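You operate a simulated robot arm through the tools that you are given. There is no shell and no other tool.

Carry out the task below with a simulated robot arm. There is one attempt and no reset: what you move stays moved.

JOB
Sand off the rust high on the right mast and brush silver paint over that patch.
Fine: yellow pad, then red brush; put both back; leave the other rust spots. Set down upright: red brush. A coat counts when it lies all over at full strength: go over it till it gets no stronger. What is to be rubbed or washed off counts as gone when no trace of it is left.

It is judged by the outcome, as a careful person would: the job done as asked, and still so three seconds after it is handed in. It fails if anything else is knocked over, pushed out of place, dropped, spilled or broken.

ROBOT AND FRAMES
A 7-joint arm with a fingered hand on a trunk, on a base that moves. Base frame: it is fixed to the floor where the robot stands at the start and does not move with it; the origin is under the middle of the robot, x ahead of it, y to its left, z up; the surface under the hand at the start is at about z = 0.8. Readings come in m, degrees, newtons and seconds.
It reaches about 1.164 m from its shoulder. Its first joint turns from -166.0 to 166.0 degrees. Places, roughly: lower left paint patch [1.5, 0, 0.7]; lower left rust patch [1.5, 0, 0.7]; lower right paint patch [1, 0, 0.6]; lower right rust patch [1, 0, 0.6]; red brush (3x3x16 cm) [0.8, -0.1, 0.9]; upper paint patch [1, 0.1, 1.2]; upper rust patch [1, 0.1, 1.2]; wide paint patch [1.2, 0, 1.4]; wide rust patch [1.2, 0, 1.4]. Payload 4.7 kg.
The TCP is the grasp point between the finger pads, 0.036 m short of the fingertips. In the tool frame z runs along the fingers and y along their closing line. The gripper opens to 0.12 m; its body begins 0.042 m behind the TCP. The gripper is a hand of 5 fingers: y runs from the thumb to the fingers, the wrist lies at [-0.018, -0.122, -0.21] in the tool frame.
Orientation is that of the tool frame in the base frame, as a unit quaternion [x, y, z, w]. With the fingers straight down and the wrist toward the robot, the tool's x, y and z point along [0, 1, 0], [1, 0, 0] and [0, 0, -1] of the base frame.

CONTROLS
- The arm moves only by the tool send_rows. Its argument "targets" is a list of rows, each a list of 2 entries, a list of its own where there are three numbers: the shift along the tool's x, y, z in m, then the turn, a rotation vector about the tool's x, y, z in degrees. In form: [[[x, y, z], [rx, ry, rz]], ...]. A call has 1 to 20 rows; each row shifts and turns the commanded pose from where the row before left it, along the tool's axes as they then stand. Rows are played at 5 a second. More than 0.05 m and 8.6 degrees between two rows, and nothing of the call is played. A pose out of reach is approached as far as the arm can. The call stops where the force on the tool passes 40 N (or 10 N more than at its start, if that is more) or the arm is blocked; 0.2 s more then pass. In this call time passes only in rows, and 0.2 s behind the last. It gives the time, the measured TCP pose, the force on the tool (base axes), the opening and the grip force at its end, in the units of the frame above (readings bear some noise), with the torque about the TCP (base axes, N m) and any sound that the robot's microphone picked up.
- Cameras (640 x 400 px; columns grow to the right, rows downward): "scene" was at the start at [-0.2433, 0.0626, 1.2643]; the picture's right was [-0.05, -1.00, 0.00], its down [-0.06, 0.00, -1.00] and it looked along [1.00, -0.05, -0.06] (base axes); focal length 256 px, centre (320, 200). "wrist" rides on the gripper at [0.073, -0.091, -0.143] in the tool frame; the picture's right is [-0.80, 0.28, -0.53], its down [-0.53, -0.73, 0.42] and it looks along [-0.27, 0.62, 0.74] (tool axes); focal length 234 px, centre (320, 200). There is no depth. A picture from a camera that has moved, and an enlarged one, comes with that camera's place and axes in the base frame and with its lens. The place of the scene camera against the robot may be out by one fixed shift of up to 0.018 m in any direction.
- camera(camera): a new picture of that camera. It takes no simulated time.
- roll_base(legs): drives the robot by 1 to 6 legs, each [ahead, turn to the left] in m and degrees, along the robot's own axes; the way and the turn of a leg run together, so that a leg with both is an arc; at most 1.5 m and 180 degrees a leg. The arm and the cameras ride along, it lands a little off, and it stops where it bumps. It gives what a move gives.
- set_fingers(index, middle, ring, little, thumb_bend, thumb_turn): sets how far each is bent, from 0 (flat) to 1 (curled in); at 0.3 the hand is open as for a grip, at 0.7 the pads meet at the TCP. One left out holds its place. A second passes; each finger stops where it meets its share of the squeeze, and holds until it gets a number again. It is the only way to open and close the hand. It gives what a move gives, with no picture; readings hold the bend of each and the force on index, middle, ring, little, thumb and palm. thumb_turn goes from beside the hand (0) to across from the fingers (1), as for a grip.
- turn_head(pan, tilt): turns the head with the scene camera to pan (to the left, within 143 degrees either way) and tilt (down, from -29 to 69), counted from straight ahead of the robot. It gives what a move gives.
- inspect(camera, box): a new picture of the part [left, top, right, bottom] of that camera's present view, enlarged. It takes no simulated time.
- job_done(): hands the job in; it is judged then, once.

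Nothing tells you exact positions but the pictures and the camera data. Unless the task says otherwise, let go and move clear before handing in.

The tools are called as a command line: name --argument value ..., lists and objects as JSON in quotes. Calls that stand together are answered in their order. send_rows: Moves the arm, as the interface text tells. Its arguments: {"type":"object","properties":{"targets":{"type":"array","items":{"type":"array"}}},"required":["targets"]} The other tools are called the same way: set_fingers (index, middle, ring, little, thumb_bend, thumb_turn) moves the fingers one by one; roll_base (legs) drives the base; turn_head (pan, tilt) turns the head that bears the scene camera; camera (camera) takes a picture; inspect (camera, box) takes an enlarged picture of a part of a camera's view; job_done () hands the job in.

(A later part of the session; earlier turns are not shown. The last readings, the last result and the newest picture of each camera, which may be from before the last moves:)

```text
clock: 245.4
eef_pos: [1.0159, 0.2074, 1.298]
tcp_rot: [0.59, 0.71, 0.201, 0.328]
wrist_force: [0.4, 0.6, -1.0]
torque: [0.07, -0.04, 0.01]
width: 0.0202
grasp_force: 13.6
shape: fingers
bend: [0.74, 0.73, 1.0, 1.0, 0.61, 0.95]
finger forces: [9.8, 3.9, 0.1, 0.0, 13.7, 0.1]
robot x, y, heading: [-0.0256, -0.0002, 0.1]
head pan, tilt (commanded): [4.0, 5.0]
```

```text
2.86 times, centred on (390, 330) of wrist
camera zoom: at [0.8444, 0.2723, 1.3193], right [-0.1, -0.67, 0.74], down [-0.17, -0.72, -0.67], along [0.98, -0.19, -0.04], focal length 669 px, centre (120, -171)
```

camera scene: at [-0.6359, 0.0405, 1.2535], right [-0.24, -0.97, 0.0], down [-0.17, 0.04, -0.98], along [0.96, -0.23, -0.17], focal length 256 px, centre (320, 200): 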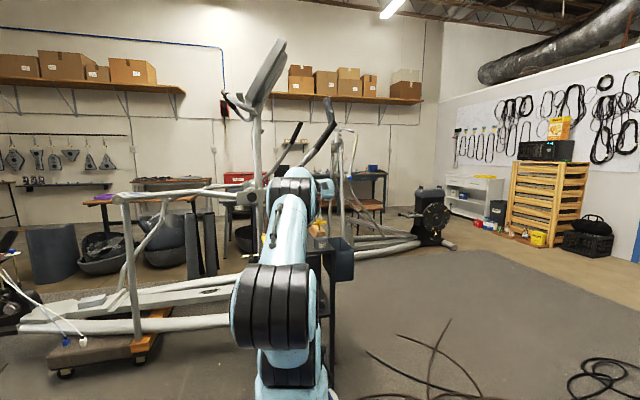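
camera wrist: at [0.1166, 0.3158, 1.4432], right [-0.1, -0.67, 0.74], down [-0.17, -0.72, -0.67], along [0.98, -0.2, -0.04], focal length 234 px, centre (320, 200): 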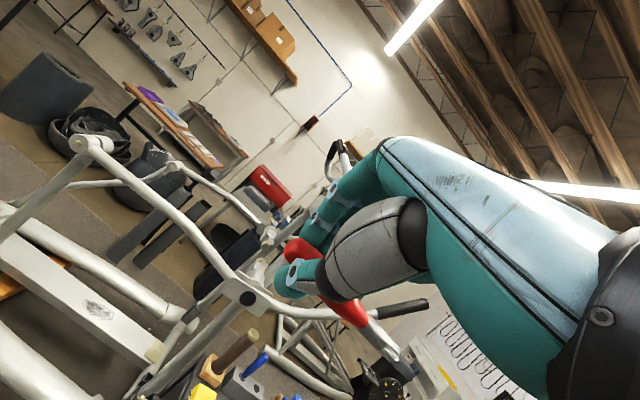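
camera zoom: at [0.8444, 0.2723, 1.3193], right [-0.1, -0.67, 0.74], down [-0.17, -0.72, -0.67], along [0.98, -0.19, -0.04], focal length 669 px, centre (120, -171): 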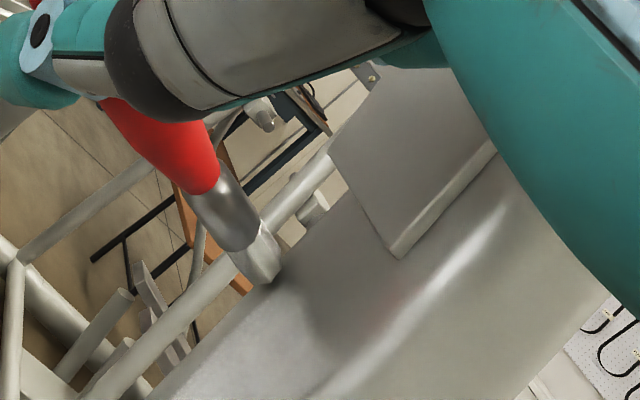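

Fresh passes are done across the width. I'll move back to the viewing position and compare with before.

send_rows --targets '[[[0.0142, -0.0113, 0.0131], [0, 0, 0]], [[0.0194, 0.0044, -0.002], [0, 0, 0]], [[0.0128, -0.0255, -0.031], [0, 0, 0]], [[0.0128, -0.0255, -0.031], [0, 0, 0]], [[0.0128, -0.0255, -0.031], [0, 0, 0]], [[0.0128, -0.0255, -0.031], [0, 0, 0]], [[0.0128, -0.0255, -0.031], [0, 0, 0]], [[0.0128, -0.0255, -0.031], [0, 0, 0]], [[0.0128, -0.0255, -0.031], [0, 0, 0]], [[0, 0, 0], [1.79, -5.17, 5.04]], [[0, 0, 0], [1.79, -5.17, 5.04]], [[0, 0, 0], [1.79, -5.17, 5.04]], [[0, 0, 0], [1.79, -5.17, 5.04]], [[0, 0, 0], [1.79, -5.17, 5.04]], [[0, 0, 0], [1.79, -5.17, 5.04]], [[0, 0, 0], [1.79, -5.17, 5.04]]]'

camera --camera "wrist"

inspect --camera "wrist" --box '[190, 130, 310, 220]'

inspect --camera "wrist" --box '[225, 155, 289, 205]'

```text
clock: 248.8
eef_pos: [0.7302, 0.3063, 1.2894]
tcp_rot: [0.838, 0.382, 0.023, 0.389]
wrist_force: [0.0, 0.4, 0.2]
torque: [0.1, -0.01, 0.04]
width: 0.0202
grasp_force: 13.8
shape: fingers
bend: [0.74, 0.73, 1.0, 1.0, 0.61, 0.95]
finger forces: [9.4, 3.9, 0.1, 0.0, 13.7, 0.1]
robot x, y, heading: [-0.0182, 0.0015, 0.1]
head pan, tilt (commanded): [4.0, 5.0]
```

```text
taken
camera wrist: at [0.6754, 0.4825, 1.3084], right [-0.57, -0.31, 0.76], down [-0.69, -0.32, -0.65], along [0.45, -0.89, -0.03], focal length 234 px, centre (320, 200)
```

wrist: 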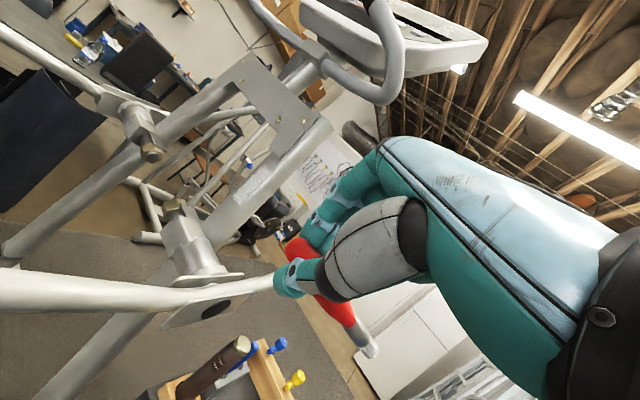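

```text
4.44 times, centred on (250, 175) of wrist
camera zoom: at [0.6754, 0.4825, 1.3084], right [-0.57, -0.31, 0.76], down [-0.69, -0.32, -0.65], along [0.45, -0.89, -0.03], focal length 1041 px, centre (631, 311)
```

zoom: 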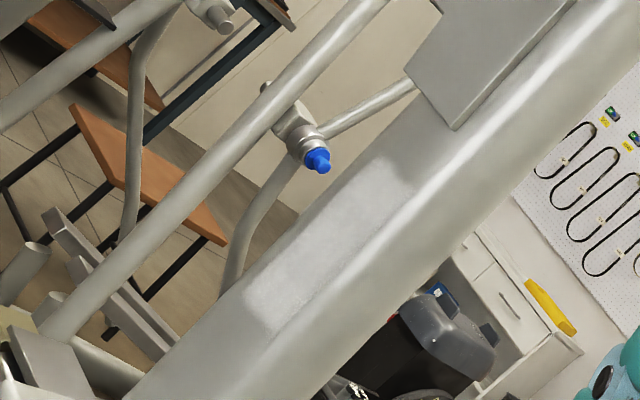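

```text
8.00 times, centred on (257, 180) of wrist
camera zoom: at [0.6754, 0.4825, 1.3084], right [-0.57, -0.31, 0.76], down [-0.69, -0.32, -0.65], along [0.45, -0.89, -0.03], focal length 1873 px, centre (824, 360)
```

zoom: 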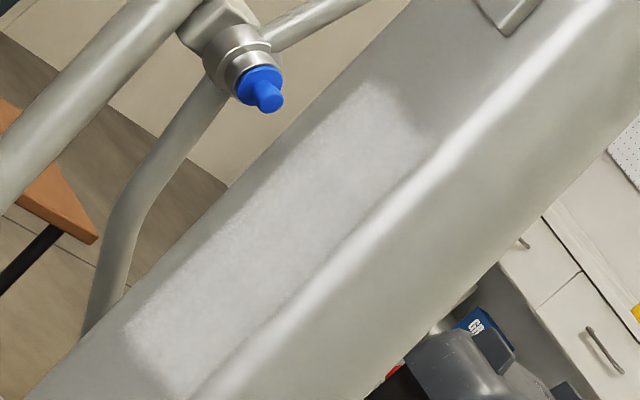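

inspect --camera "wrist" --box '[236, 175, 268, 200]'

inspect --camera "wrist" --box '[255, 160, 287, 185]'

inspect --camera "wrist" --box '[250, 210, 430, 380]'

```text
16.00 times, centred on (252, 188) of wrist
camera zoom: at [0.6754, 0.4825, 1.3084], right [-0.57, -0.31, 0.76], down [-0.69, -0.32, -0.65], along [0.45, -0.89, -0.03], focal length 3747 px, centre (1408, 400)
```

zoom: 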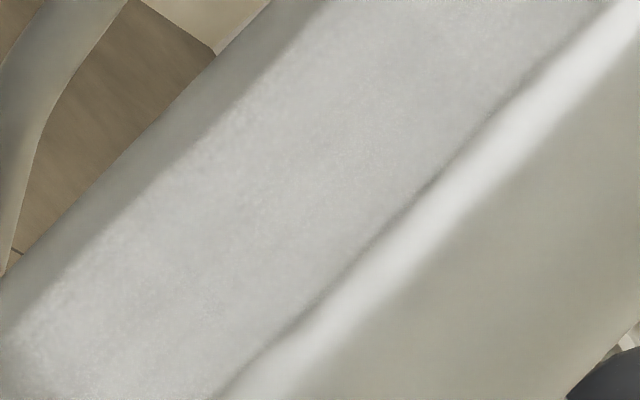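

```text
16.00 times, centred on (271, 172) of wrist
camera zoom: at [0.6754, 0.4825, 1.3084], right [-0.57, -0.31, 0.76], down [-0.69, -0.32, -0.65], along [0.45, -0.89, -0.03], focal length 3747 px, centre (1104, 640)
```

zoom: 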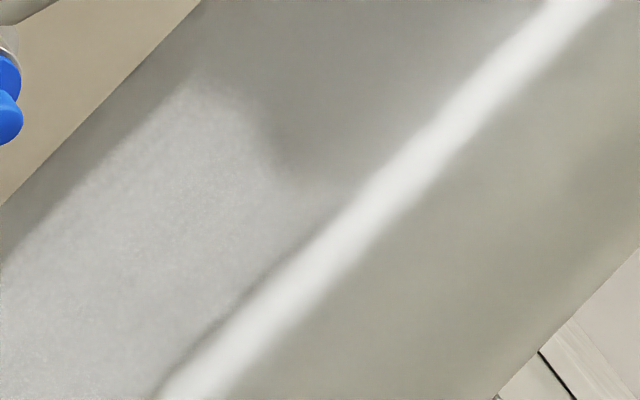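

```text
2.35 times, centred on (340, 295) of wrist
camera zoom: at [0.6754, 0.4825, 1.3084], right [-0.57, -0.31, 0.76], down [-0.69, -0.32, -0.65], along [0.45, -0.89, -0.03], focal length 551 px, centre (273, -24)
```

zoom: 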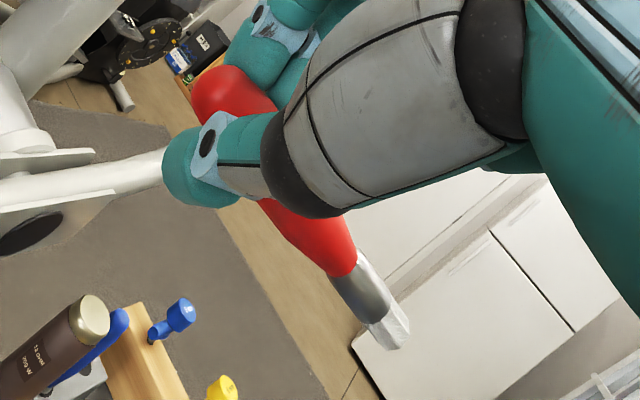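

inspect --camera "wrist" --box '[226, 184, 258, 209]'

inspect --camera "wrist" --box '[262, 155, 282, 171]'

```text
16.00 times, centred on (242, 196) of wrist
camera zoom: at [0.6754, 0.4825, 1.3084], right [-0.57, -0.31, 0.76], down [-0.69, -0.32, -0.65], along [0.45, -0.89, -0.03], focal length 3747 px, centre (1568, 256)
```

zoom: 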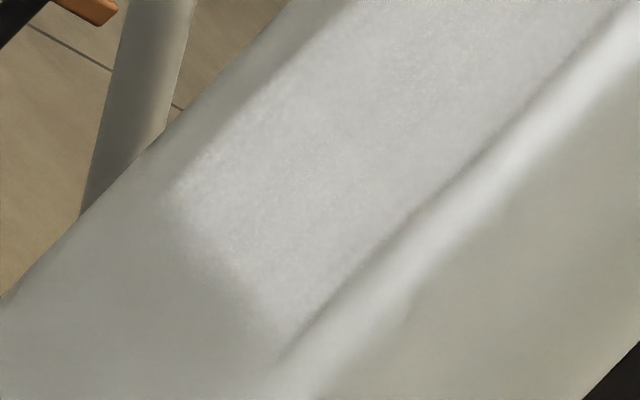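

```text
16.00 times, centred on (272, 163) of wrist
camera zoom: at [0.6754, 0.4825, 1.3084], right [-0.57, -0.31, 0.76], down [-0.69, -0.32, -0.65], along [0.45, -0.89, -0.03], focal length 3747 px, centre (1088, 792)
```

zoom: 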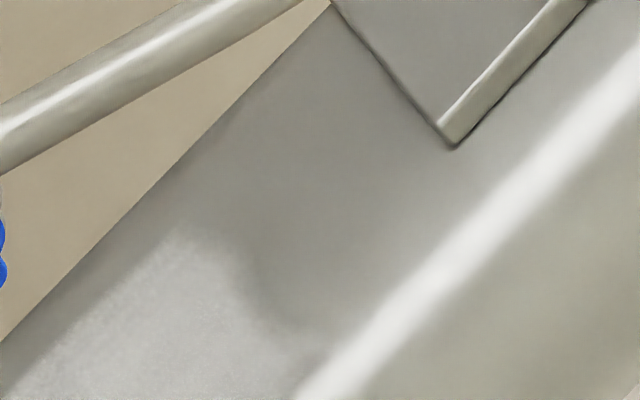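

The rectangle is even, with clean edges on all sides. For certainty I'll give it one more full round and see that nothing changes.

send_rows --targets '[[[0, 0, 0], [-1.79, 5.17, -5.04]], [[0, 0, 0], [-1.79, 5.17, -5.04]], [[0, 0, 0], [-1.79, 5.17, -5.04]], [[0, 0, 0], [-1.79, 5.17, -5.04]], [[0, 0, 0], [-1.79, 5.17, -5.04]], [[0, 0, 0], [-1.79, 5.17, -5.04]], [[0, 0, 0], [-1.79, 5.17, -5.04]], [[-0.0111, 0.0139, 0.038], [0, 0, 0]], [[-0.0111, 0.0139, 0.038], [0, 0, 0]], [[-0.0111, 0.0139, 0.038], [0, 0, 0]], [[-0.0111, 0.0139, 0.038], [0, 0, 0]], [[-0.0111, 0.0139, 0.038], [0, 0, 0]], [[-0.0111, 0.0139, 0.038], [0, 0, 0]], [[-0.0111, 0.0139, 0.038], [0, 0, 0]]]'

inspect --camera "wrist" --box '[320, 260, 460, 400]'

```text
clock: 251.8
eef_pos: [0.9933, 0.2267, 1.1863]
tcp_rot: [0.589, 0.71, 0.203, 0.328]
wrist_force: [-0.7, 0.2, 0.9]
torque: [0.03, 0.08, -0.02]
width: 0.02
grasp_force: 13.4
shape: fingers
bend: [0.74, 0.73, 1.0, 1.0, 0.61, 0.95]
finger forces: [9.4, 4.1, 0.0, 0.1, 13.5, 0.0]
robot x, y, heading: [-0.024, -0.0005, 0.3]
head pan, tilt (commanded): [4.0, 5.0]
```

```text
2.86 times, centred on (390, 330) of wrist
camera zoom: at [0.8211, 0.2913, 1.2074], right [-0.1, -0.67, 0.74], down [-0.17, -0.72, -0.67], along [0.98, -0.19, -0.04], focal length 669 px, centre (120, -171)
```

zoom: 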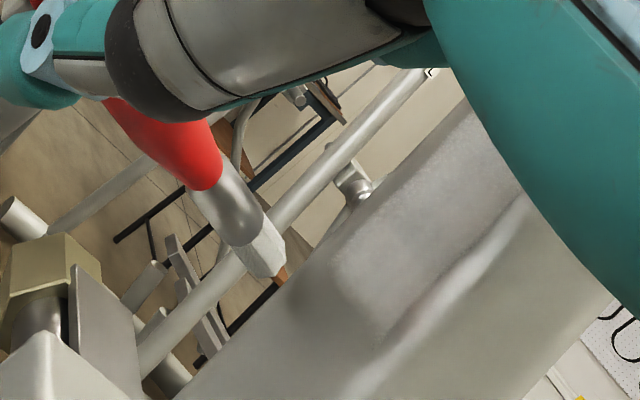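

send_rows --targets '[[[-0.0116, -0.0026, 0.0012], [0, 0, 0]], [[-0.0063, -0.0014, 0.0007], [0, 0, 0]], [[-0.0033, 0.0098, -0.0102], [0, 0, 0]], [[-0.0033, 0.0098, -0.0102], [0, 0, 0]], [[-0.0033, 0.0098, -0.0102], [0, 0, 0]], [[-0.0033, 0.0098, -0.0102], [0, 0, 0]], [[-0.0033, 0.0098, -0.0102], [0, 0, 0]], [[-0.0033, 0.0098, -0.0102], [0, 0, 0]], [[-0.0033, 0.0098, -0.0102], [0, 0, 0]], [[-0.0033, 0.0098, -0.0102], [0, 0, 0]]]'

send_rows --targets '[[[0.0142, -0.0113, 0.0131], [0, 0, 0]], [[0.0081, -0.0191, 0.0311], [0, 0, 0]], [[0.0081, -0.0238, 0.0264], [0, 0, 0]], [[0.0087, -0.0242, 0.0254], [0, 0, 0]], [[-0.0105, -0.0024, 0.0011], [0, 0, 0]], [[-0.0033, 0.0098, -0.0102], [0, 0, 0]], [[-0.0033, 0.0098, -0.0102], [0, 0, 0]], [[-0.0033, 0.0098, -0.0102], [0, 0, 0]], [[-0.0033, 0.0098, -0.0102], [0, 0, 0]], [[-0.0033, 0.0098, -0.0102], [0, 0, 0]], [[-0.0033, 0.0098, -0.0102], [0, 0, 0]], [[-0.0033, 0.0098, -0.0102], [0, 0, 0]], [[-0.0033, 0.0098, -0.0102], [0, 0, 0]]]'

```text
clock: 254.0
eef_pos: [0.993, 0.2088, 1.2984]
tcp_rot: [0.59, 0.71, 0.202, 0.327]
wrist_force: [0.6, -0.6, -0.9]
torque: [-0.01, 0.0, -0.03]
width: 0.0204
grasp_force: 13.0
shape: fingers
bend: [0.74, 0.73, 1.0, 1.0, 0.61, 0.95]
finger forces: [9.3, 3.9, 0.0, 0.0, 13.5, 0.0]
robot x, y, heading: [-0.0226, -0.003, 0.2]
head pan, tilt (commanded): [4.0, 5.0]
```

```text
clock: 256.8
eef_pos: [1.0031, 0.2084, 1.2872]
tcp_rot: [0.59, 0.71, 0.202, 0.328]
wrist_force: [0.0, 0.1, -1.1]
torque: [-0.01, 0.02, -0.04]
width: 0.0202
grasp_force: 13.1
shape: fingers
bend: [0.74, 0.73, 1.0, 1.0, 0.61, 0.95]
finger forces: [9.4, 3.9, 0.0, 0.0, 13.5, 0.0]
robot x, y, heading: [-0.0213, -0.0031, 0.3]
head pan, tilt (commanded): [4.0, 5.0]
```

send_rows --targets '[[[0.0142, -0.0113, 0.0131], [0, 0, 0]], [[0.0063, -0.0189, 0.0197], [0, 0, 0]], [[0.0063, -0.0189, 0.0197], [0, 0, 0]], [[0.0063, -0.0189, 0.0197], [0, 0, 0]], [[-0.0117, -0.0026, 0.0012], [0, 0, 0]], [[-0.0033, 0.0098, -0.0102], [0, 0, 0]], [[-0.0033, 0.0098, -0.0102], [0, 0, 0]], [[-0.0033, 0.0098, -0.0102], [0, 0, 0]], [[-0.0033, 0.0098, -0.0102], [0, 0, 0]]]'

inspect --camera "wrist" --box '[320, 260, 460, 400]'

```text
clock: 258.8
eef_pos: [1.0018, 0.2046, 1.2414]
tcp_rot: [0.59, 0.71, 0.201, 0.327]
wrist_force: [0.2, -0.4, -0.8]
torque: [0.04, 0.0, 0.02]
width: 0.0199
grasp_force: 12.9
shape: fingers
bend: [0.74, 0.73, 1.0, 1.0, 0.61, 0.95]
finger forces: [9.6, 3.9, 0.1, 0.1, 13.5, 0.0]
robot x, y, heading: [-0.0203, -0.0017, 0.3]
head pan, tilt (commanded): [4.0, 5.0]
```

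```text
2.86 times, centred on (390, 330) of wrist
camera zoom: at [0.8306, 0.2705, 1.2636], right [-0.1, -0.66, 0.74], down [-0.17, -0.72, -0.67], along [0.98, -0.19, -0.04], focal length 669 px, centre (120, -171)
```

zoom: 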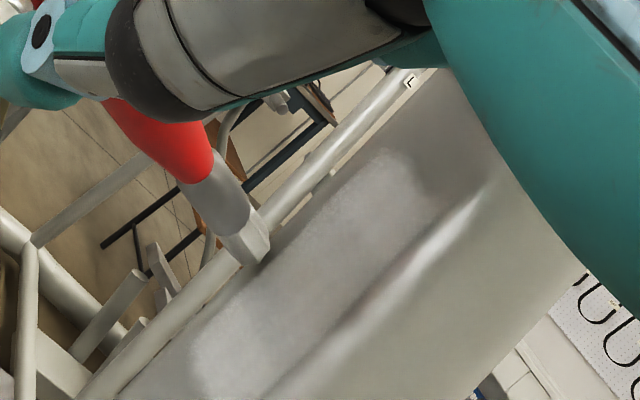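

send_rows --targets '[[[-0.0029, -0.0007, 0.0003], [0, 0, 0]], [[-0.0015, -0.0003, 0.0002], [0, 0, 0]]]'

inspect --camera "wrist" --box '[320, 260, 460, 400]'

```text
clock: 259.4
eef_pos: [1.0022, 0.2012, 1.2414]
tcp_rot: [0.59, 0.71, 0.202, 0.328]
wrist_force: [0.5, 0.3, -0.7]
torque: [0.03, 0.01, 0.04]
width: 0.0198
grasp_force: 13.1
shape: fingers
bend: [0.74, 0.73, 1.0, 1.0, 0.61, 0.95]
finger forces: [9.8, 3.6, 0.0, 0.0, 13.5, 0.0]
robot x, y, heading: [-0.0209, -0.0026, 0.2]
head pan, tilt (commanded): [4.0, 5.0]
```

```text
2.86 times, centred on (390, 330) of wrist
camera zoom: at [0.8304, 0.2661, 1.2638], right [-0.1, -0.66, 0.74], down [-0.17, -0.72, -0.67], along [0.98, -0.19, -0.04], focal length 669 px, centre (120, -171)
```

zoom: 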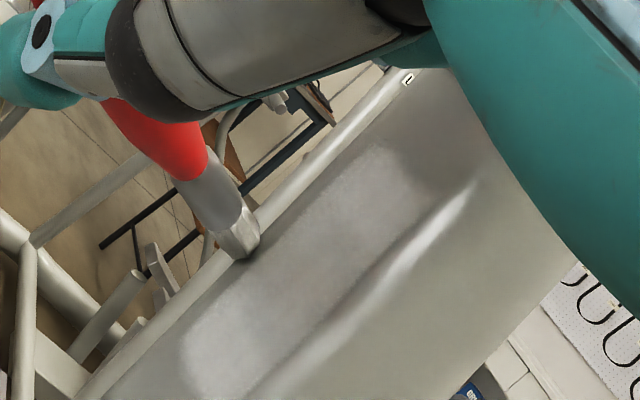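

The brush has turned a little and slid back in the grip, but the coat looks complete and unchanged. I'll stop painting here, retreat, and prepare to return the brush to its holder.

send_rows --targets '[[[0.0194, 0.0044, -0.002], [0, 0, 0]], [[0.0291, 0.0066, -0.003], [0, 0, 0]], [[0.0128, -0.0255, -0.031], [0, 0, 0]], [[0.0128, -0.0255, -0.031], [0, 0, 0]], [[0.0128, -0.0255, -0.031], [0, 0, 0]], [[0.0128, -0.0255, -0.031], [0, 0, 0]], [[0.0128, -0.0255, -0.031], [0, 0, 0]], [[0.0128, -0.0255, -0.031], [0, 0, 0]], [[0, 0, 0], [1.79, -5.17, 5.04]], [[0, 0, 0], [1.79, -5.17, 5.04]], [[0, 0, 0], [1.79, -5.17, 5.04]], [[0, 0, 0], [1.79, -5.17, 5.04]], [[0, 0, 0], [1.79, -5.17, 5.04]], [[0, 0, 0], [1.79, -5.17, 5.04]], [[0, 0, 0], [1.79, -5.17, 5.04]]]'

camera --camera "wrist"

inspect --camera "wrist" --box '[200, 130, 300, 210]'

inspect --camera "wrist" --box '[250, 210, 430, 380]'

```text
clock: 262.6
eef_pos: [0.7563, 0.3094, 1.2532]
tcp_rot: [0.838, 0.382, 0.024, 0.389]
wrist_force: [-0.4, -0.7, 0.2]
torque: [0.1, -0.01, 0.07]
width: 0.0199
grasp_force: 12.5
shape: fingers
bend: [0.74, 0.73, 1.0, 1.0, 0.61, 0.95]
finger forces: [9.3, 3.7, 0.0, 0.1, 13.0, 0.0]
robot x, y, heading: [-0.0237, 0.0016, 0.3]
head pan, tilt (commanded): [4.0, 5.0]
```

```text
taken
camera wrist: at [0.7018, 0.486, 1.2722], right [-0.57, -0.31, 0.76], down [-0.69, -0.32, -0.65], along [0.45, -0.89, -0.03], focal length 234 px, centre (320, 200)
```

wrist: 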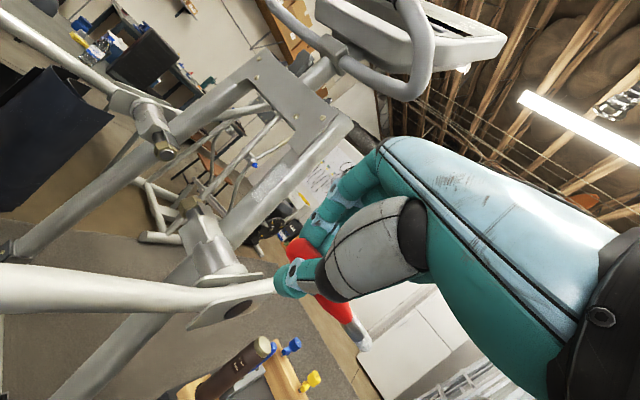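

```text
5.00 times, centred on (250, 170) of wrist
camera zoom: at [0.7018, 0.486, 1.2722], right [-0.57, -0.31, 0.76], down [-0.69, -0.32, -0.65], along [0.45, -0.89, -0.03], focal length 1171 px, centre (670, 350)
```

zoom: 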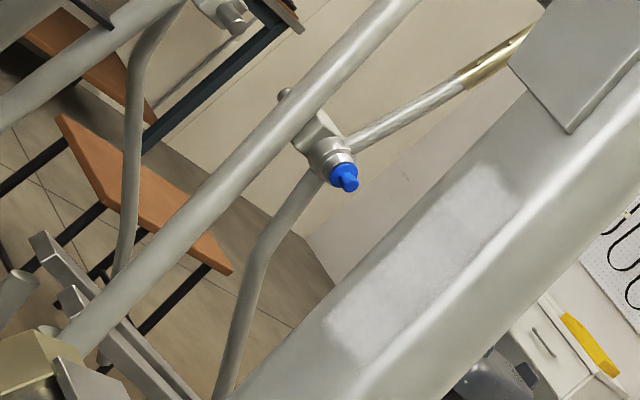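

```text
2.35 times, centred on (340, 295) of wrist
camera zoom: at [0.7018, 0.486, 1.2722], right [-0.57, -0.31, 0.76], down [-0.69, -0.32, -0.65], along [0.45, -0.89, -0.03], focal length 551 px, centre (273, -24)
```

zoom: 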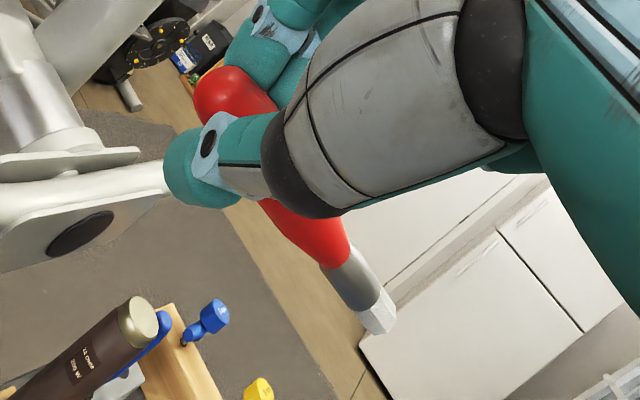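

The coat is an even, complete rectangle. In the hand the brush has settled at an angle that becomes exactly vertical in my dip posture, which suits the holder. I'll back up and turn to that posture.

roll_base --legs '[[-0.22, 0]]'

send_rows --targets '[[[0, 0, 0], [0.93, 5.47, 5.56]], [[0, 0, 0], [0.93, 5.47, 5.56]], [[0, 0, 0], [0.93, 5.47, 5.56]], [[0, 0, 0], [0.93, 5.47, 5.56]], [[0, 0, 0], [0.93, 5.47, 5.56]], [[0, 0, 0], [0.93, 5.47, 5.56]], [[0, 0, 0], [0.93, 5.47, 5.56]], [[0, 0, 0], [0.93, 5.47, 5.56]], [[0, 0, 0], [0.93, 5.47, 5.56]], [[0, 0, 0], [0.93, 5.47, 5.56]]]'

camera --camera "wrist"

camera --camera "scene"

inspect --camera "wrist" --box '[240, 200, 460, 400]'

```text
clock: 264.2
eef_pos: [0.5358, 0.3095, 1.2518]
tcp_rot: [0.837, 0.384, 0.024, 0.389]
wrist_force: [0.1, -0.9, 0.3]
torque: [0.02, 0.01, 0.03]
width: 0.02
grasp_force: 12.8
shape: fingers
bend: [0.74, 0.73, 1.0, 1.0, 0.61, 0.95]
finger forces: [9.3, 3.6, 0.0, 0.0, 13.1, 0.0]
robot x, y, heading: [-0.2445, -0.0026, 0.3]
head pan, tilt (commanded): [4.0, 5.0]
```

```text
clock: 266.4
eef_pos: [0.5357, 0.3089, 1.2533]
tcp_rot: [0.838, 0.095, 0.534, 0.058]
wrist_force: [0.0, 0.8, -0.4]
torque: [0.0, 0.0, 0.02]
width: 0.0199
grasp_force: 13.0
shape: fingers
bend: [0.74, 0.73, 1.0, 1.0, 0.61, 0.95]
finger forces: [9.0, 4.6, 0.0, 0.1, 13.3, 0.1]
robot x, y, heading: [-0.2433, -0.0015, 0.2]
head pan, tilt (commanded): [4.0, 5.0]
```

```text
taken
camera wrist: at [0.4275, 0.4138, 1.3579], right [-0.78, -0.45, -0.43], down [0.09, 0.6, -0.79], along [0.62, -0.66, -0.43], focal length 234 px, centre (320, 200)
```

wrist: 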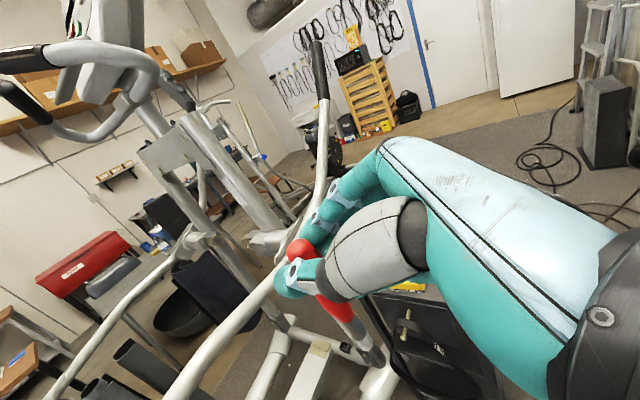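

```text
taken
camera scene: at [-0.4854, 0.0701, 1.2615], right [0.07, -1.0, 0.0], down [-0.09, -0.01, -1.0], along [0.99, 0.07, -0.09], focal length 256 px, centre (320, 200)
```

scene: 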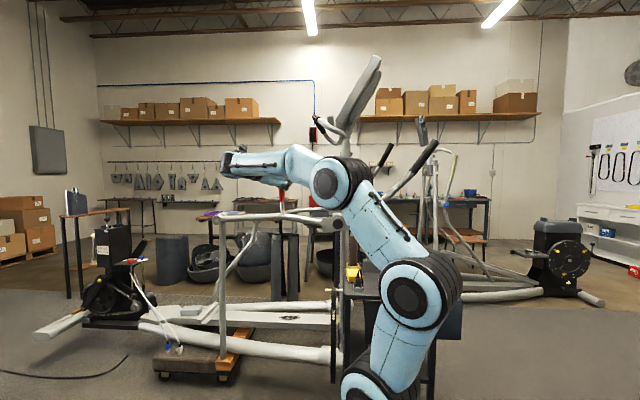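

```text
2.00 times, centred on (350, 300) of wrist
camera zoom: at [0.4275, 0.4138, 1.3579], right [-0.78, -0.45, -0.43], down [0.09, 0.6, -0.79], along [0.62, -0.66, -0.43], focal length 468 px, centre (260, 0)
```

zoom: 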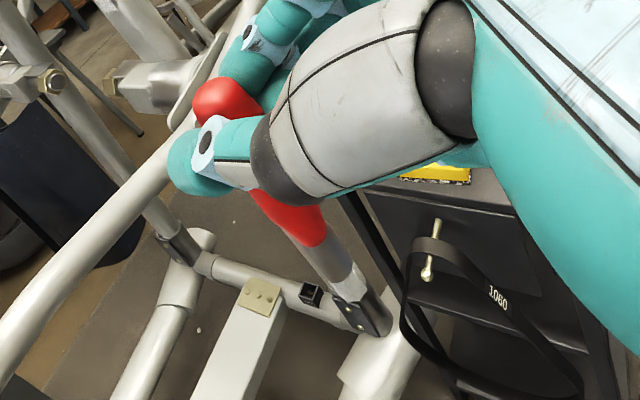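

inspect --camera "scene" --box '[240, 140, 330, 210]'

inspect --camera "wrist" --box '[340, 290, 420, 360]'

```text
5.71 times, centred on (285, 175) of scene
camera zoom: at [-0.4854, 0.0701, 1.2615], right [0.07, -1.0, 0.0], down [-0.09, -0.01, -1.0], along [0.99, 0.07, -0.09], focal length 1463 px, centre (520, 343)
```

zoom: 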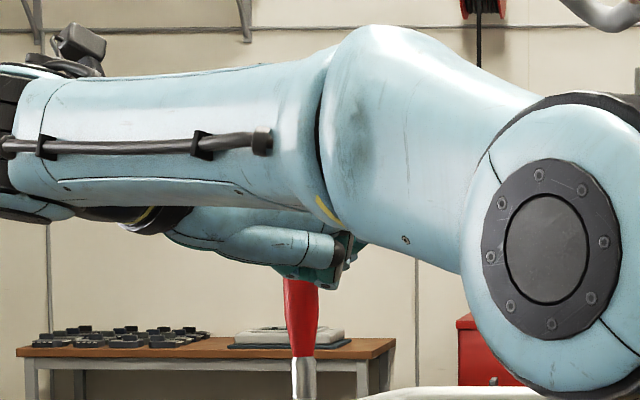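

```text
5.71 times, centred on (380, 325) of wrist
camera zoom: at [0.4275, 0.4138, 1.3579], right [-0.78, -0.45, -0.43], down [0.09, 0.6, -0.79], along [0.62, -0.66, -0.43], focal length 1338 px, centre (-23, -514)
```

zoom: 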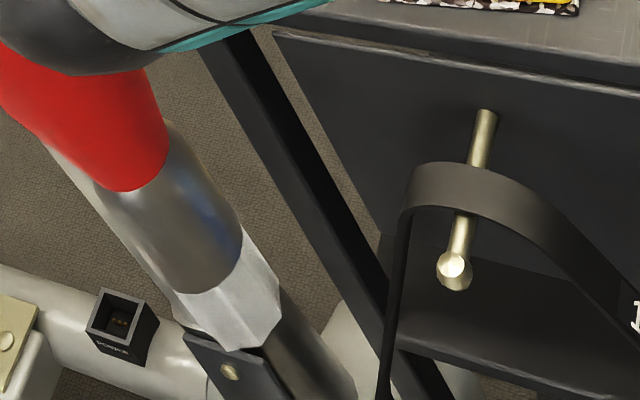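

The brush hangs vertically. I'll bring it over the table, short of the holder, and compare tip and hole.

send_rows --targets '[[[-0.0166, 0.0381, 0.0161], [0, 0, 0]], [[-0.0166, 0.0381, 0.0161], [0, 0, 0]], [[-0.0166, 0.0381, 0.0161], [0, 0, 0]], [[-0.0166, 0.0381, 0.0161], [0, 0, 0]], [[-0.0166, 0.0381, 0.0161], [0, 0, 0]], [[-0.0166, 0.0381, 0.0161], [0, 0, 0]], [[-0.0166, 0.0381, 0.0161], [0, 0, 0]], [[-0.0166, 0.0381, 0.0161], [0, 0, 0]], [[-0.0166, 0.0381, 0.0161], [0, 0, 0]], [[-0.0166, 0.0381, 0.0161], [0, 0, 0]], [[-0.0166, 0.0381, 0.0161], [0, 0, 0]]]'

camera --camera "wrist"

inspect --camera "wrist" --box '[200, 230, 420, 400]'

camera --camera "scene"

```text
clock: 268.9
eef_pos: [0.663, -0.1393, 1.1]
tcp_rot: [0.839, 0.095, 0.533, 0.059]
wrist_force: [-0.5, -1.0, 0.3]
torque: [0.0, 0.07, -0.01]
width: 0.0199
grasp_force: 13.7
shape: fingers
bend: [0.74, 0.73, 1.0, 1.0, 0.61, 0.95]
finger forces: [9.0, 4.6, 0.0, 0.0, 13.5, 0.1]
robot x, y, heading: [-0.2434, 0.0001, 0.2]
head pan, tilt (commanded): [4.0, 5.0]
```

```text
taken
camera wrist: at [0.5527, -0.0349, 1.2057], right [-0.78, -0.45, -0.43], down [0.09, 0.6, -0.8], along [0.62, -0.66, -0.42], focal length 234 px, centre (320, 200)
```

wrist: 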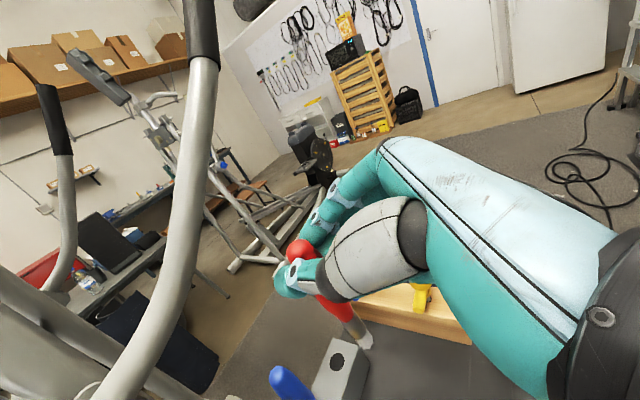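

```text
2.35 times, centred on (310, 315) of wrist
camera zoom: at [0.5527, -0.0349, 1.2057], right [-0.78, -0.45, -0.43], down [0.09, 0.6, -0.8], along [0.62, -0.66, -0.42], focal length 551 px, centre (344, -71)
```

zoom: 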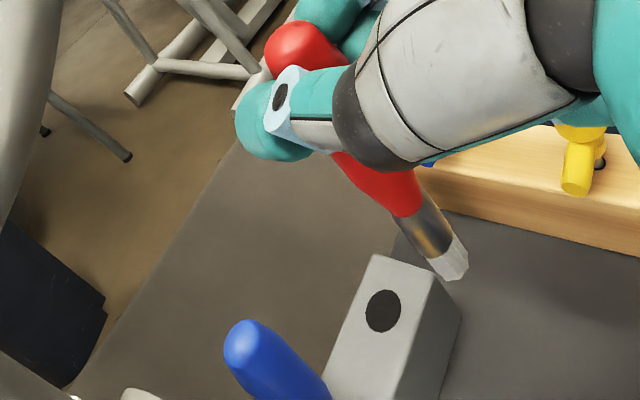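

```text
taken
camera scene: at [-0.4857, 0.07, 1.2615], right [0.07, -1.0, 0.0], down [-0.09, -0.01, -1.0], along [0.99, 0.07, -0.09], focal length 256 px, centre (320, 200)
```

scene: 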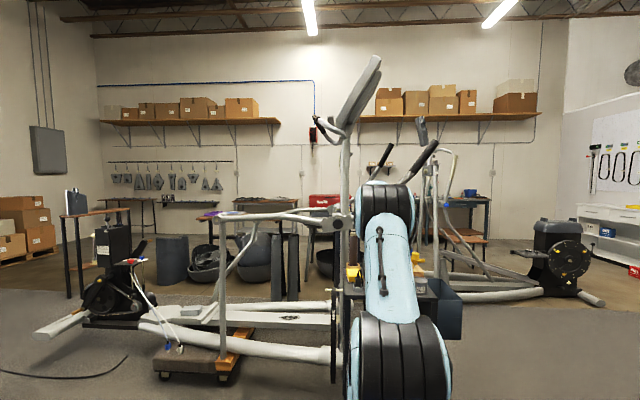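

The tip and the empty hole are both in view. I'll zoom in to measure the offset accurately before going over the hole.

inspect --camera "wrist" --box '[270, 220, 400, 380]'

inspect --camera "wrist" --box '[320, 300, 400, 380]'

```text
2.50 times, centred on (335, 300) of wrist
camera zoom: at [0.5527, -0.0349, 1.2057], right [-0.78, -0.45, -0.43], down [0.09, 0.6, -0.8], along [0.62, -0.66, -0.42], focal length 585 px, centre (282, -50)
```

zoom: 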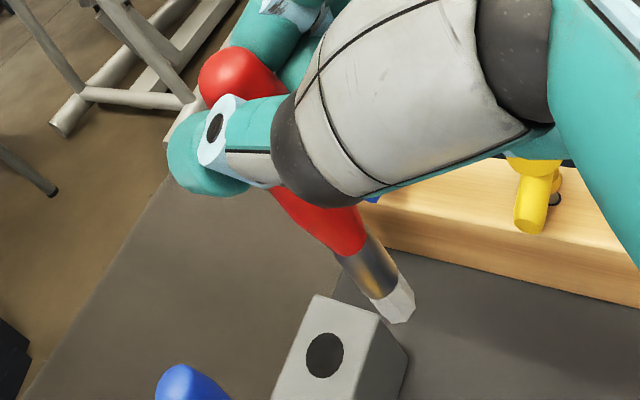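

```text
5.00 times, centred on (360, 340) of wrist
camera zoom: at [0.5527, -0.0349, 1.2057], right [-0.78, -0.45, -0.43], down [0.09, 0.6, -0.8], along [0.62, -0.66, -0.42], focal length 1171 px, centre (120, -500)
```

zoom: 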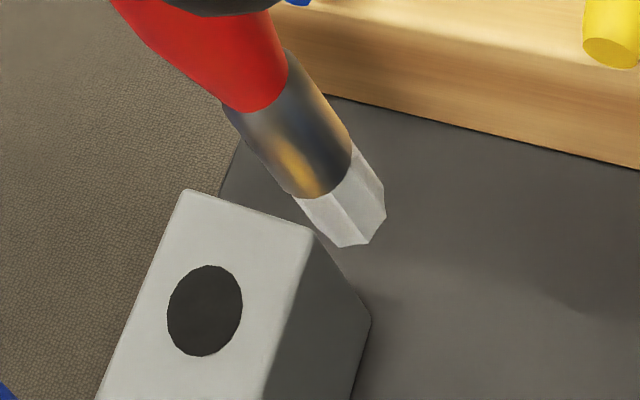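

send_rows --targets '[[[-0.0029, -0.0029, 0.0436], [0, 0, 0]], [[-0.0029, -0.0029, 0.0436], [0, 0, 0]]]'

camera --camera "wrist"

inspect --camera "wrist" --box '[320, 300, 400, 380]'

inspect --camera "scene" --box '[330, 220, 430, 310]'

```text
clock: 269.4
eef_pos: [0.7383, -0.1358, 1.0581]
tcp_rot: [0.838, 0.094, 0.533, 0.059]
wrist_force: [-0.5, -0.4, 1.5]
torque: [0.02, 0.15, 0.03]
width: 0.0199
grasp_force: 13.5
shape: fingers
bend: [0.74, 0.73, 1.0, 1.0, 0.61, 0.95]
finger forces: [9.0, 4.6, 0.1, 0.0, 13.4, 0.0]
robot x, y, heading: [-0.2422, 0.001, 0.4]
head pan, tilt (commanded): [4.0, 5.0]
```

```text
taken
camera wrist: at [0.6289, -0.0303, 1.1633], right [-0.78, -0.45, -0.43], down [0.09, 0.6, -0.8], along [0.62, -0.66, -0.42], focal length 234 px, centre (320, 200)
```

wrist: 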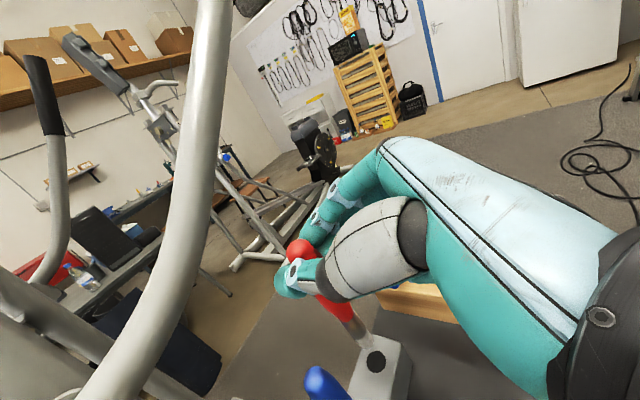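

```text
5.00 times, centred on (360, 340) of wrist
camera zoom: at [0.6289, -0.0303, 1.1633], right [-0.78, -0.45, -0.43], down [0.09, 0.6, -0.8], along [0.62, -0.66, -0.42], focal length 1171 px, centre (120, -500)
```

zoom: 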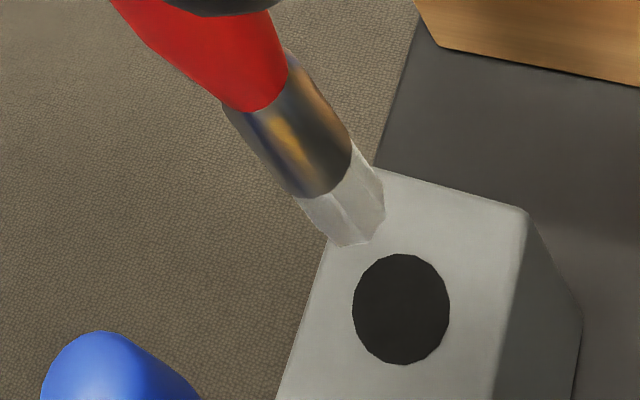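

```text
4.44 times, centred on (380, 265) of scene
camera zoom: at [-0.4858, 0.07, 1.2615], right [0.07, -1.0, 0.0], down [-0.09, -0.01, -1.0], along [0.99, 0.07, -0.09], focal length 1138 px, centre (53, -89)
```

zoom: 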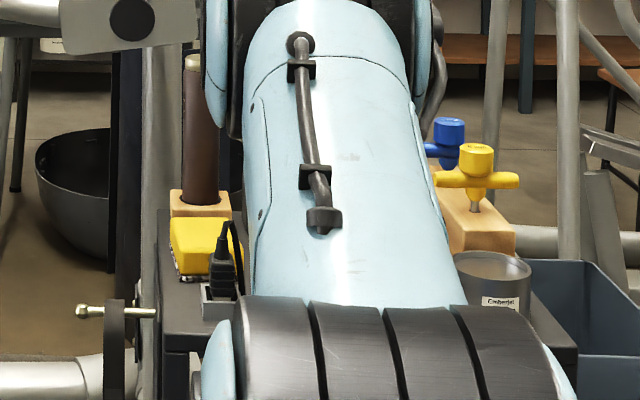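

The hole shows at (0.768, −0.132). To pin down the tip height I'll touch the bristles lightly on the solid top of the holder, 3 cm nearer than the hole.

send_rows --targets '[[[-0.0111, -0.0025, -0.0245], [0, 0, 0]], [[-0.0177, -0.004, 0.0085], [0, 0, 0]], [[-0.0044, -0.001, 0.0021], [0, 0, 0]]]'

inspect --camera "wrist" --box '[320, 300, 400, 380]'

```text
clock: 270.2
eef_pos: [0.711, -0.1352, 1.0299]
tcp_rot: [0.839, 0.095, 0.533, 0.058]
wrist_force: [0.3, 0.0, -0.3]
torque: [0.01, 0.0, 0.0]
width: 0.0199
grasp_force: 13.0
shape: fingers
bend: [0.74, 0.73, 1.0, 1.0, 0.61, 0.95]
finger forces: [8.9, 4.6, 0.0, 0.1, 13.3, 0.1]
robot x, y, heading: [-0.2446, -0.0038, 0.4]
head pan, tilt (commanded): [4.0, 5.0]
```

```text
5.00 times, centred on (360, 340) of wrist
camera zoom: at [0.6018, -0.03, 1.1365], right [-0.78, -0.45, -0.43], down [0.09, 0.6, -0.8], along [0.62, -0.66, -0.43], focal length 1171 px, centre (120, -500)
```

zoom: 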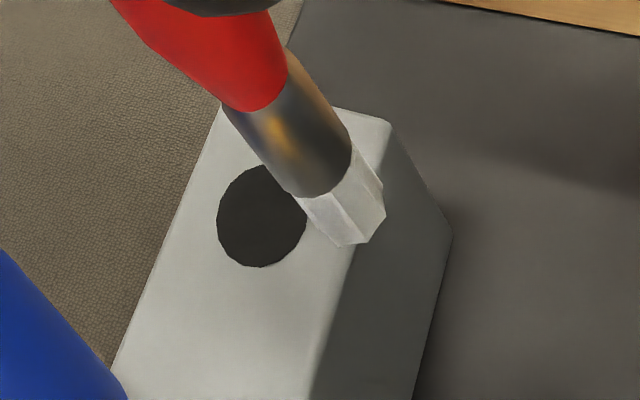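

send_rows --targets '[[[0.0088, 0.002, -0.0042], [0, 0, 0]], [[0.0192, -0.0254, 0.0281], [0, 0, 0]], [[-0.0088, -0.002, 0.0042], [0, 0, 0]]]'

inspect --camera "wrist" --box '[320, 300, 400, 380]'

```text
clock: 271.1
eef_pos: [0.7416, -0.1064, 1.0312]
tcp_rot: [0.839, 0.096, 0.533, 0.059]
wrist_force: [-0.2, -0.4, -0.8]
torque: [0.02, 0.05, -0.02]
width: 0.02
grasp_force: 13.4
shape: fingers
bend: [0.74, 0.73, 1.0, 1.0, 0.61, 0.95]
finger forces: [9.0, 4.6, 0.0, 0.0, 13.4, 0.0]
robot x, y, heading: [-0.2429, -0.0019, 0.5]
head pan, tilt (commanded): [4.0, 5.0]
```

```text
5.00 times, centred on (360, 340) of wrist
camera zoom: at [0.632, -0.0006, 1.1366], right [-0.78, -0.45, -0.43], down [0.09, 0.6, -0.8], along [0.62, -0.66, -0.43], focal length 1171 px, centre (120, -500)
```

zoom: 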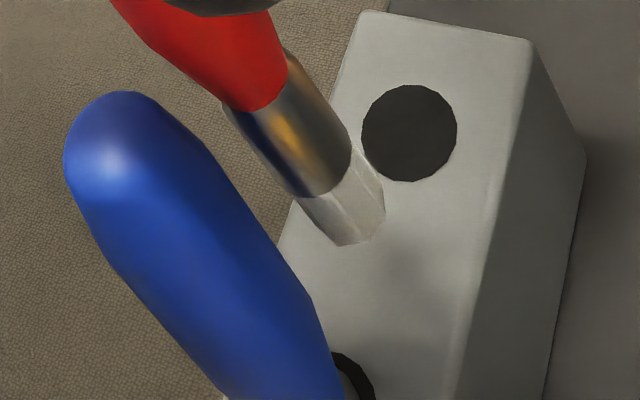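

send_rows --targets '[[[-0.0027, -0.0006, 0.0013], [0, 0, 0]], [[-0.0027, -0.0006, 0.0013], [0, 0, 0]]]'

send_rows --targets '[[[-0.0027, -0.0006, 0.0013], [0, 0, 0]]]'

send_rows --targets '[[[-0.0027, -0.0006, 0.0013], [0, 0, 0]]]'

```text
clock: 271.6
eef_pos: [0.7409, -0.105, 1.0236]
tcp_rot: [0.839, 0.095, 0.533, 0.058]
wrist_force: [-0.2, 0.0, -1.1]
torque: [0.01, -0.02, -0.02]
width: 0.0199
grasp_force: 14.2
shape: fingers
bend: [0.74, 0.73, 1.0, 1.0, 0.61, 0.95]
finger forces: [8.9, 4.5, 0.1, 0.0, 13.5, 0.1]
robot x, y, heading: [-0.2431, 0.0003, 0.2]
head pan, tilt (commanded): [4.0, 5.0]
```

```text
clock: 272.1
eef_pos: [0.7416, -0.1057, 1.02]
tcp_rot: [0.839, 0.095, 0.532, 0.059]
wrist_force: [-0.1, -0.3, -1.5]
torque: [-0.04, -0.02, 0.01]
width: 0.0199
grasp_force: 13.4
shape: fingers
bend: [0.74, 0.73, 1.0, 1.0, 0.61, 0.95]
finger forces: [9.0, 4.6, 0.0, 0.0, 13.4, 0.1]
robot x, y, heading: [-0.2433, -0.0031, 0.2]
head pan, tilt (commanded): [4.0, 5.0]
```

```text
clock: 272.4
eef_pos: [0.7413, -0.1066, 1.0184]
tcp_rot: [0.839, 0.095, 0.533, 0.059]
wrist_force: [-0.6, 0.3, -0.6]
torque: [-0.02, 0.01, 0.01]
width: 0.02
grasp_force: 13.7
shape: fingers
bend: [0.74, 0.73, 1.0, 1.0, 0.61, 0.95]
finger forces: [9.0, 4.6, 0.1, 0.0, 13.4, 0.0]
robot x, y, heading: [-0.2423, -0.0044, 0.3]
head pan, tilt (commanded): [4.0, 5.0]
```

send_rows --targets '[[[-0.0027, -0.0006, 0.0013], [0, 0, 0]]]'

send_rows --targets '[[[-0.0022, -0.0005, 0.0011], [0, 0, 0]]]'

inspect --camera "wrist" --box '[320, 300, 400, 380]'

```text
clock: 272.9
eef_pos: [0.7403, -0.1057, 1.0163]
tcp_rot: [0.839, 0.095, 0.533, 0.058]
wrist_force: [0.2, -0.2, -0.9]
torque: [-0.02, -0.03, 0.02]
width: 0.0197
grasp_force: 13.1
shape: fingers
bend: [0.74, 0.73, 1.0, 1.0, 0.61, 0.95]
finger forces: [9.0, 4.6, 0.0, 0.1, 13.4, 0.0]
robot x, y, heading: [-0.2393, -0.0042, 0.2]
head pan, tilt (commanded): [4.0, 5.0]
```

```text
clock: 273.2
eef_pos: [0.7409, -0.1068, 1.0125]
tcp_rot: [0.839, 0.095, 0.533, 0.058]
wrist_force: [0.1, 0.5, 0.2]
torque: [0.0, -0.01, -0.01]
width: 0.02
grasp_force: 13.7
shape: fingers
bend: [0.74, 0.73, 1.0, 1.0, 0.61, 0.95]
finger forces: [9.0, 4.6, 0.0, 0.0, 13.5, 0.0]
robot x, y, heading: [-0.2403, -0.0023, 0.2]
head pan, tilt (commanded): [4.0, 5.0]
```

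```text
5.00 times, centred on (360, 340) of wrist
camera zoom: at [0.6326, -0.0011, 1.1184], right [-0.78, -0.45, -0.43], down [0.09, 0.6, -0.8], along [0.62, -0.66, -0.43], focal length 1171 px, centre (120, -500)
```

zoom: 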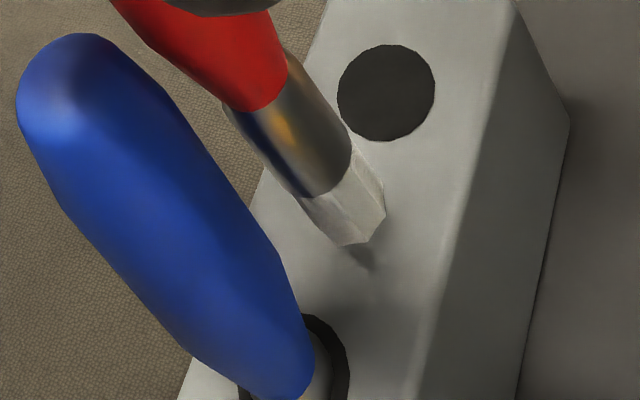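

send_rows --targets '[[[-0.0018, -0.0004, 0.0008], [0, 0, 0]]]'

send_rows --targets '[[[-0.0018, -0.0004, 0.0008], [0, 0, 0]]]'

inspect --camera "wrist" --box '[320, 300, 400, 380]'

```text
clock: 273.6
eef_pos: [0.7415, -0.1056, 1.0107]
tcp_rot: [0.839, 0.095, 0.532, 0.059]
wrist_force: [0.2, 1.2, -0.8]
torque: [0.0, -0.01, 0.02]
width: 0.0199
grasp_force: 13.8
shape: fingers
bend: [0.74, 0.73, 1.0, 1.0, 0.61, 0.95]
finger forces: [9.0, 4.7, 0.0, 0.0, 13.4, 0.0]
robot x, y, heading: [-0.2371, 0.0008, 0.5]
head pan, tilt (commanded): [4.0, 5.0]
```

```text
clock: 274.1
eef_pos: [0.741, -0.1071, 1.0094]
tcp_rot: [0.839, 0.095, 0.533, 0.058]
wrist_force: [-0.3, 0.0, -0.4]
torque: [-0.01, 0.01, 0.0]
width: 0.0198
grasp_force: 14.0
shape: fingers
bend: [0.74, 0.73, 1.0, 1.0, 0.61, 0.95]
finger forces: [9.1, 4.6, 0.0, 0.1, 13.4, 0.0]
robot x, y, heading: [-0.2427, -0.0054, 0.3]
head pan, tilt (commanded): [4.0, 5.0]
```

```text
5.00 times, centred on (360, 340) of wrist
camera zoom: at [0.6326, -0.001, 1.1145], right [-0.78, -0.45, -0.43], down [0.09, 0.6, -0.8], along [0.62, -0.66, -0.43], focal length 1171 px, centre (120, -500)
```

zoom: 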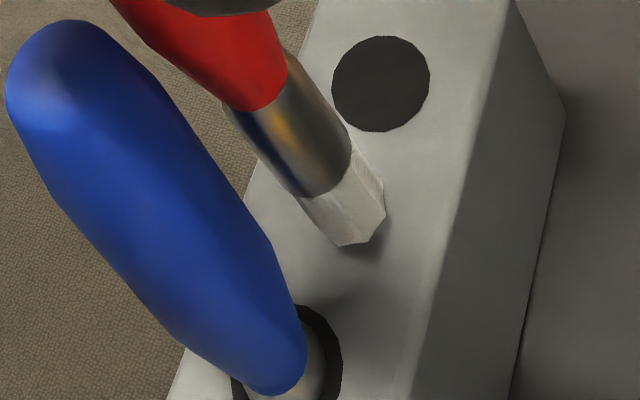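

The tip is within about 1–2 mm of the holder top, which fixes the offset: the tip is at TCP + (0.020, 0.009, −0.148), within about 2° of vertical. I'll rise a little and move over the hole.

send_rows --targets '[[[0.0106, 0.0024, -0.0051], [0, 0, 0]], [[-0.0048, 0.0343, 0.0062], [0, 0, 0]]]'

inspect --camera "wrist" --box '[320, 300, 400, 380]'

```text
clock: 274.6
eef_pos: [0.7492, -0.1403, 1.0205]
tcp_rot: [0.839, 0.095, 0.533, 0.059]
wrist_force: [0.2, 0.4, -0.6]
torque: [0.02, 0.01, -0.01]
width: 0.0196
grasp_force: 13.4
shape: fingers
bend: [0.74, 0.73, 1.0, 1.0, 0.61, 0.95]
finger forces: [9.0, 4.6, 0.0, 0.0, 13.3, 0.1]
robot x, y, heading: [-0.2431, -0.0046, -0.1]
head pan, tilt (commanded): [4.0, 5.0]
```

```text
5.00 times, centred on (360, 340) of wrist
camera zoom: at [0.64, -0.0346, 1.1269], right [-0.78, -0.45, -0.43], down [0.09, 0.6, -0.8], along [0.62, -0.66, -0.43], focal length 1171 px, centre (120, -500)
```

zoom: 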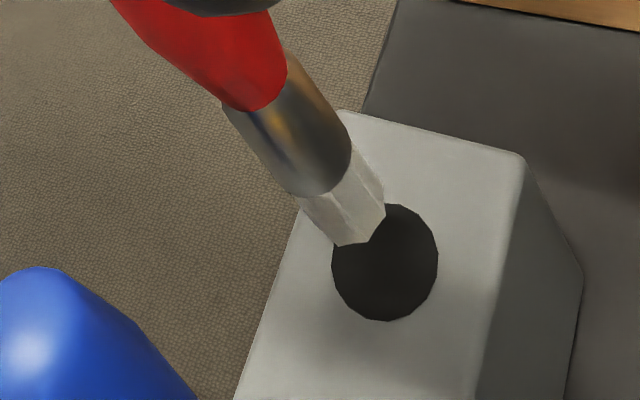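

send_rows --targets '[[[-0.0053, -0.0012, 0.0025], [0, 0, 0]], [[-0.0044, -0.001, 0.0021], [0, 0, 0]]]'

inspect --camera "wrist" --box '[320, 300, 400, 380]'

```text
clock: 275.2
eef_pos: [0.7484, -0.1408, 1.0097]
tcp_rot: [0.839, 0.095, 0.532, 0.058]
wrist_force: [0.1, -0.5, 0.0]
torque: [-0.01, 0.03, -0.02]
width: 0.0202
grasp_force: 13.6
shape: fingers
bend: [0.74, 0.73, 1.0, 1.0, 0.61, 0.95]
finger forces: [9.0, 4.6, 0.0, 0.0, 13.4, 0.2]
robot x, y, heading: [-0.2452, -0.0001, 0.4]
head pan, tilt (commanded): [4.0, 5.0]
```

```text
5.00 times, centred on (360, 340) of wrist
camera zoom: at [0.6396, -0.0353, 1.1159], right [-0.78, -0.45, -0.43], down [0.09, 0.6, -0.8], along [0.62, -0.66, -0.43], focal length 1171 px, centre (120, -500)
```

zoom: 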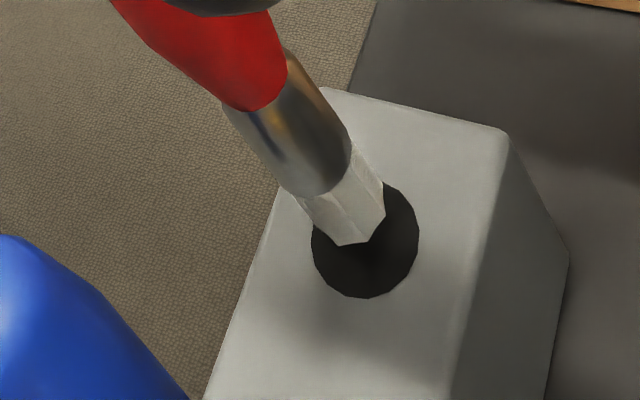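

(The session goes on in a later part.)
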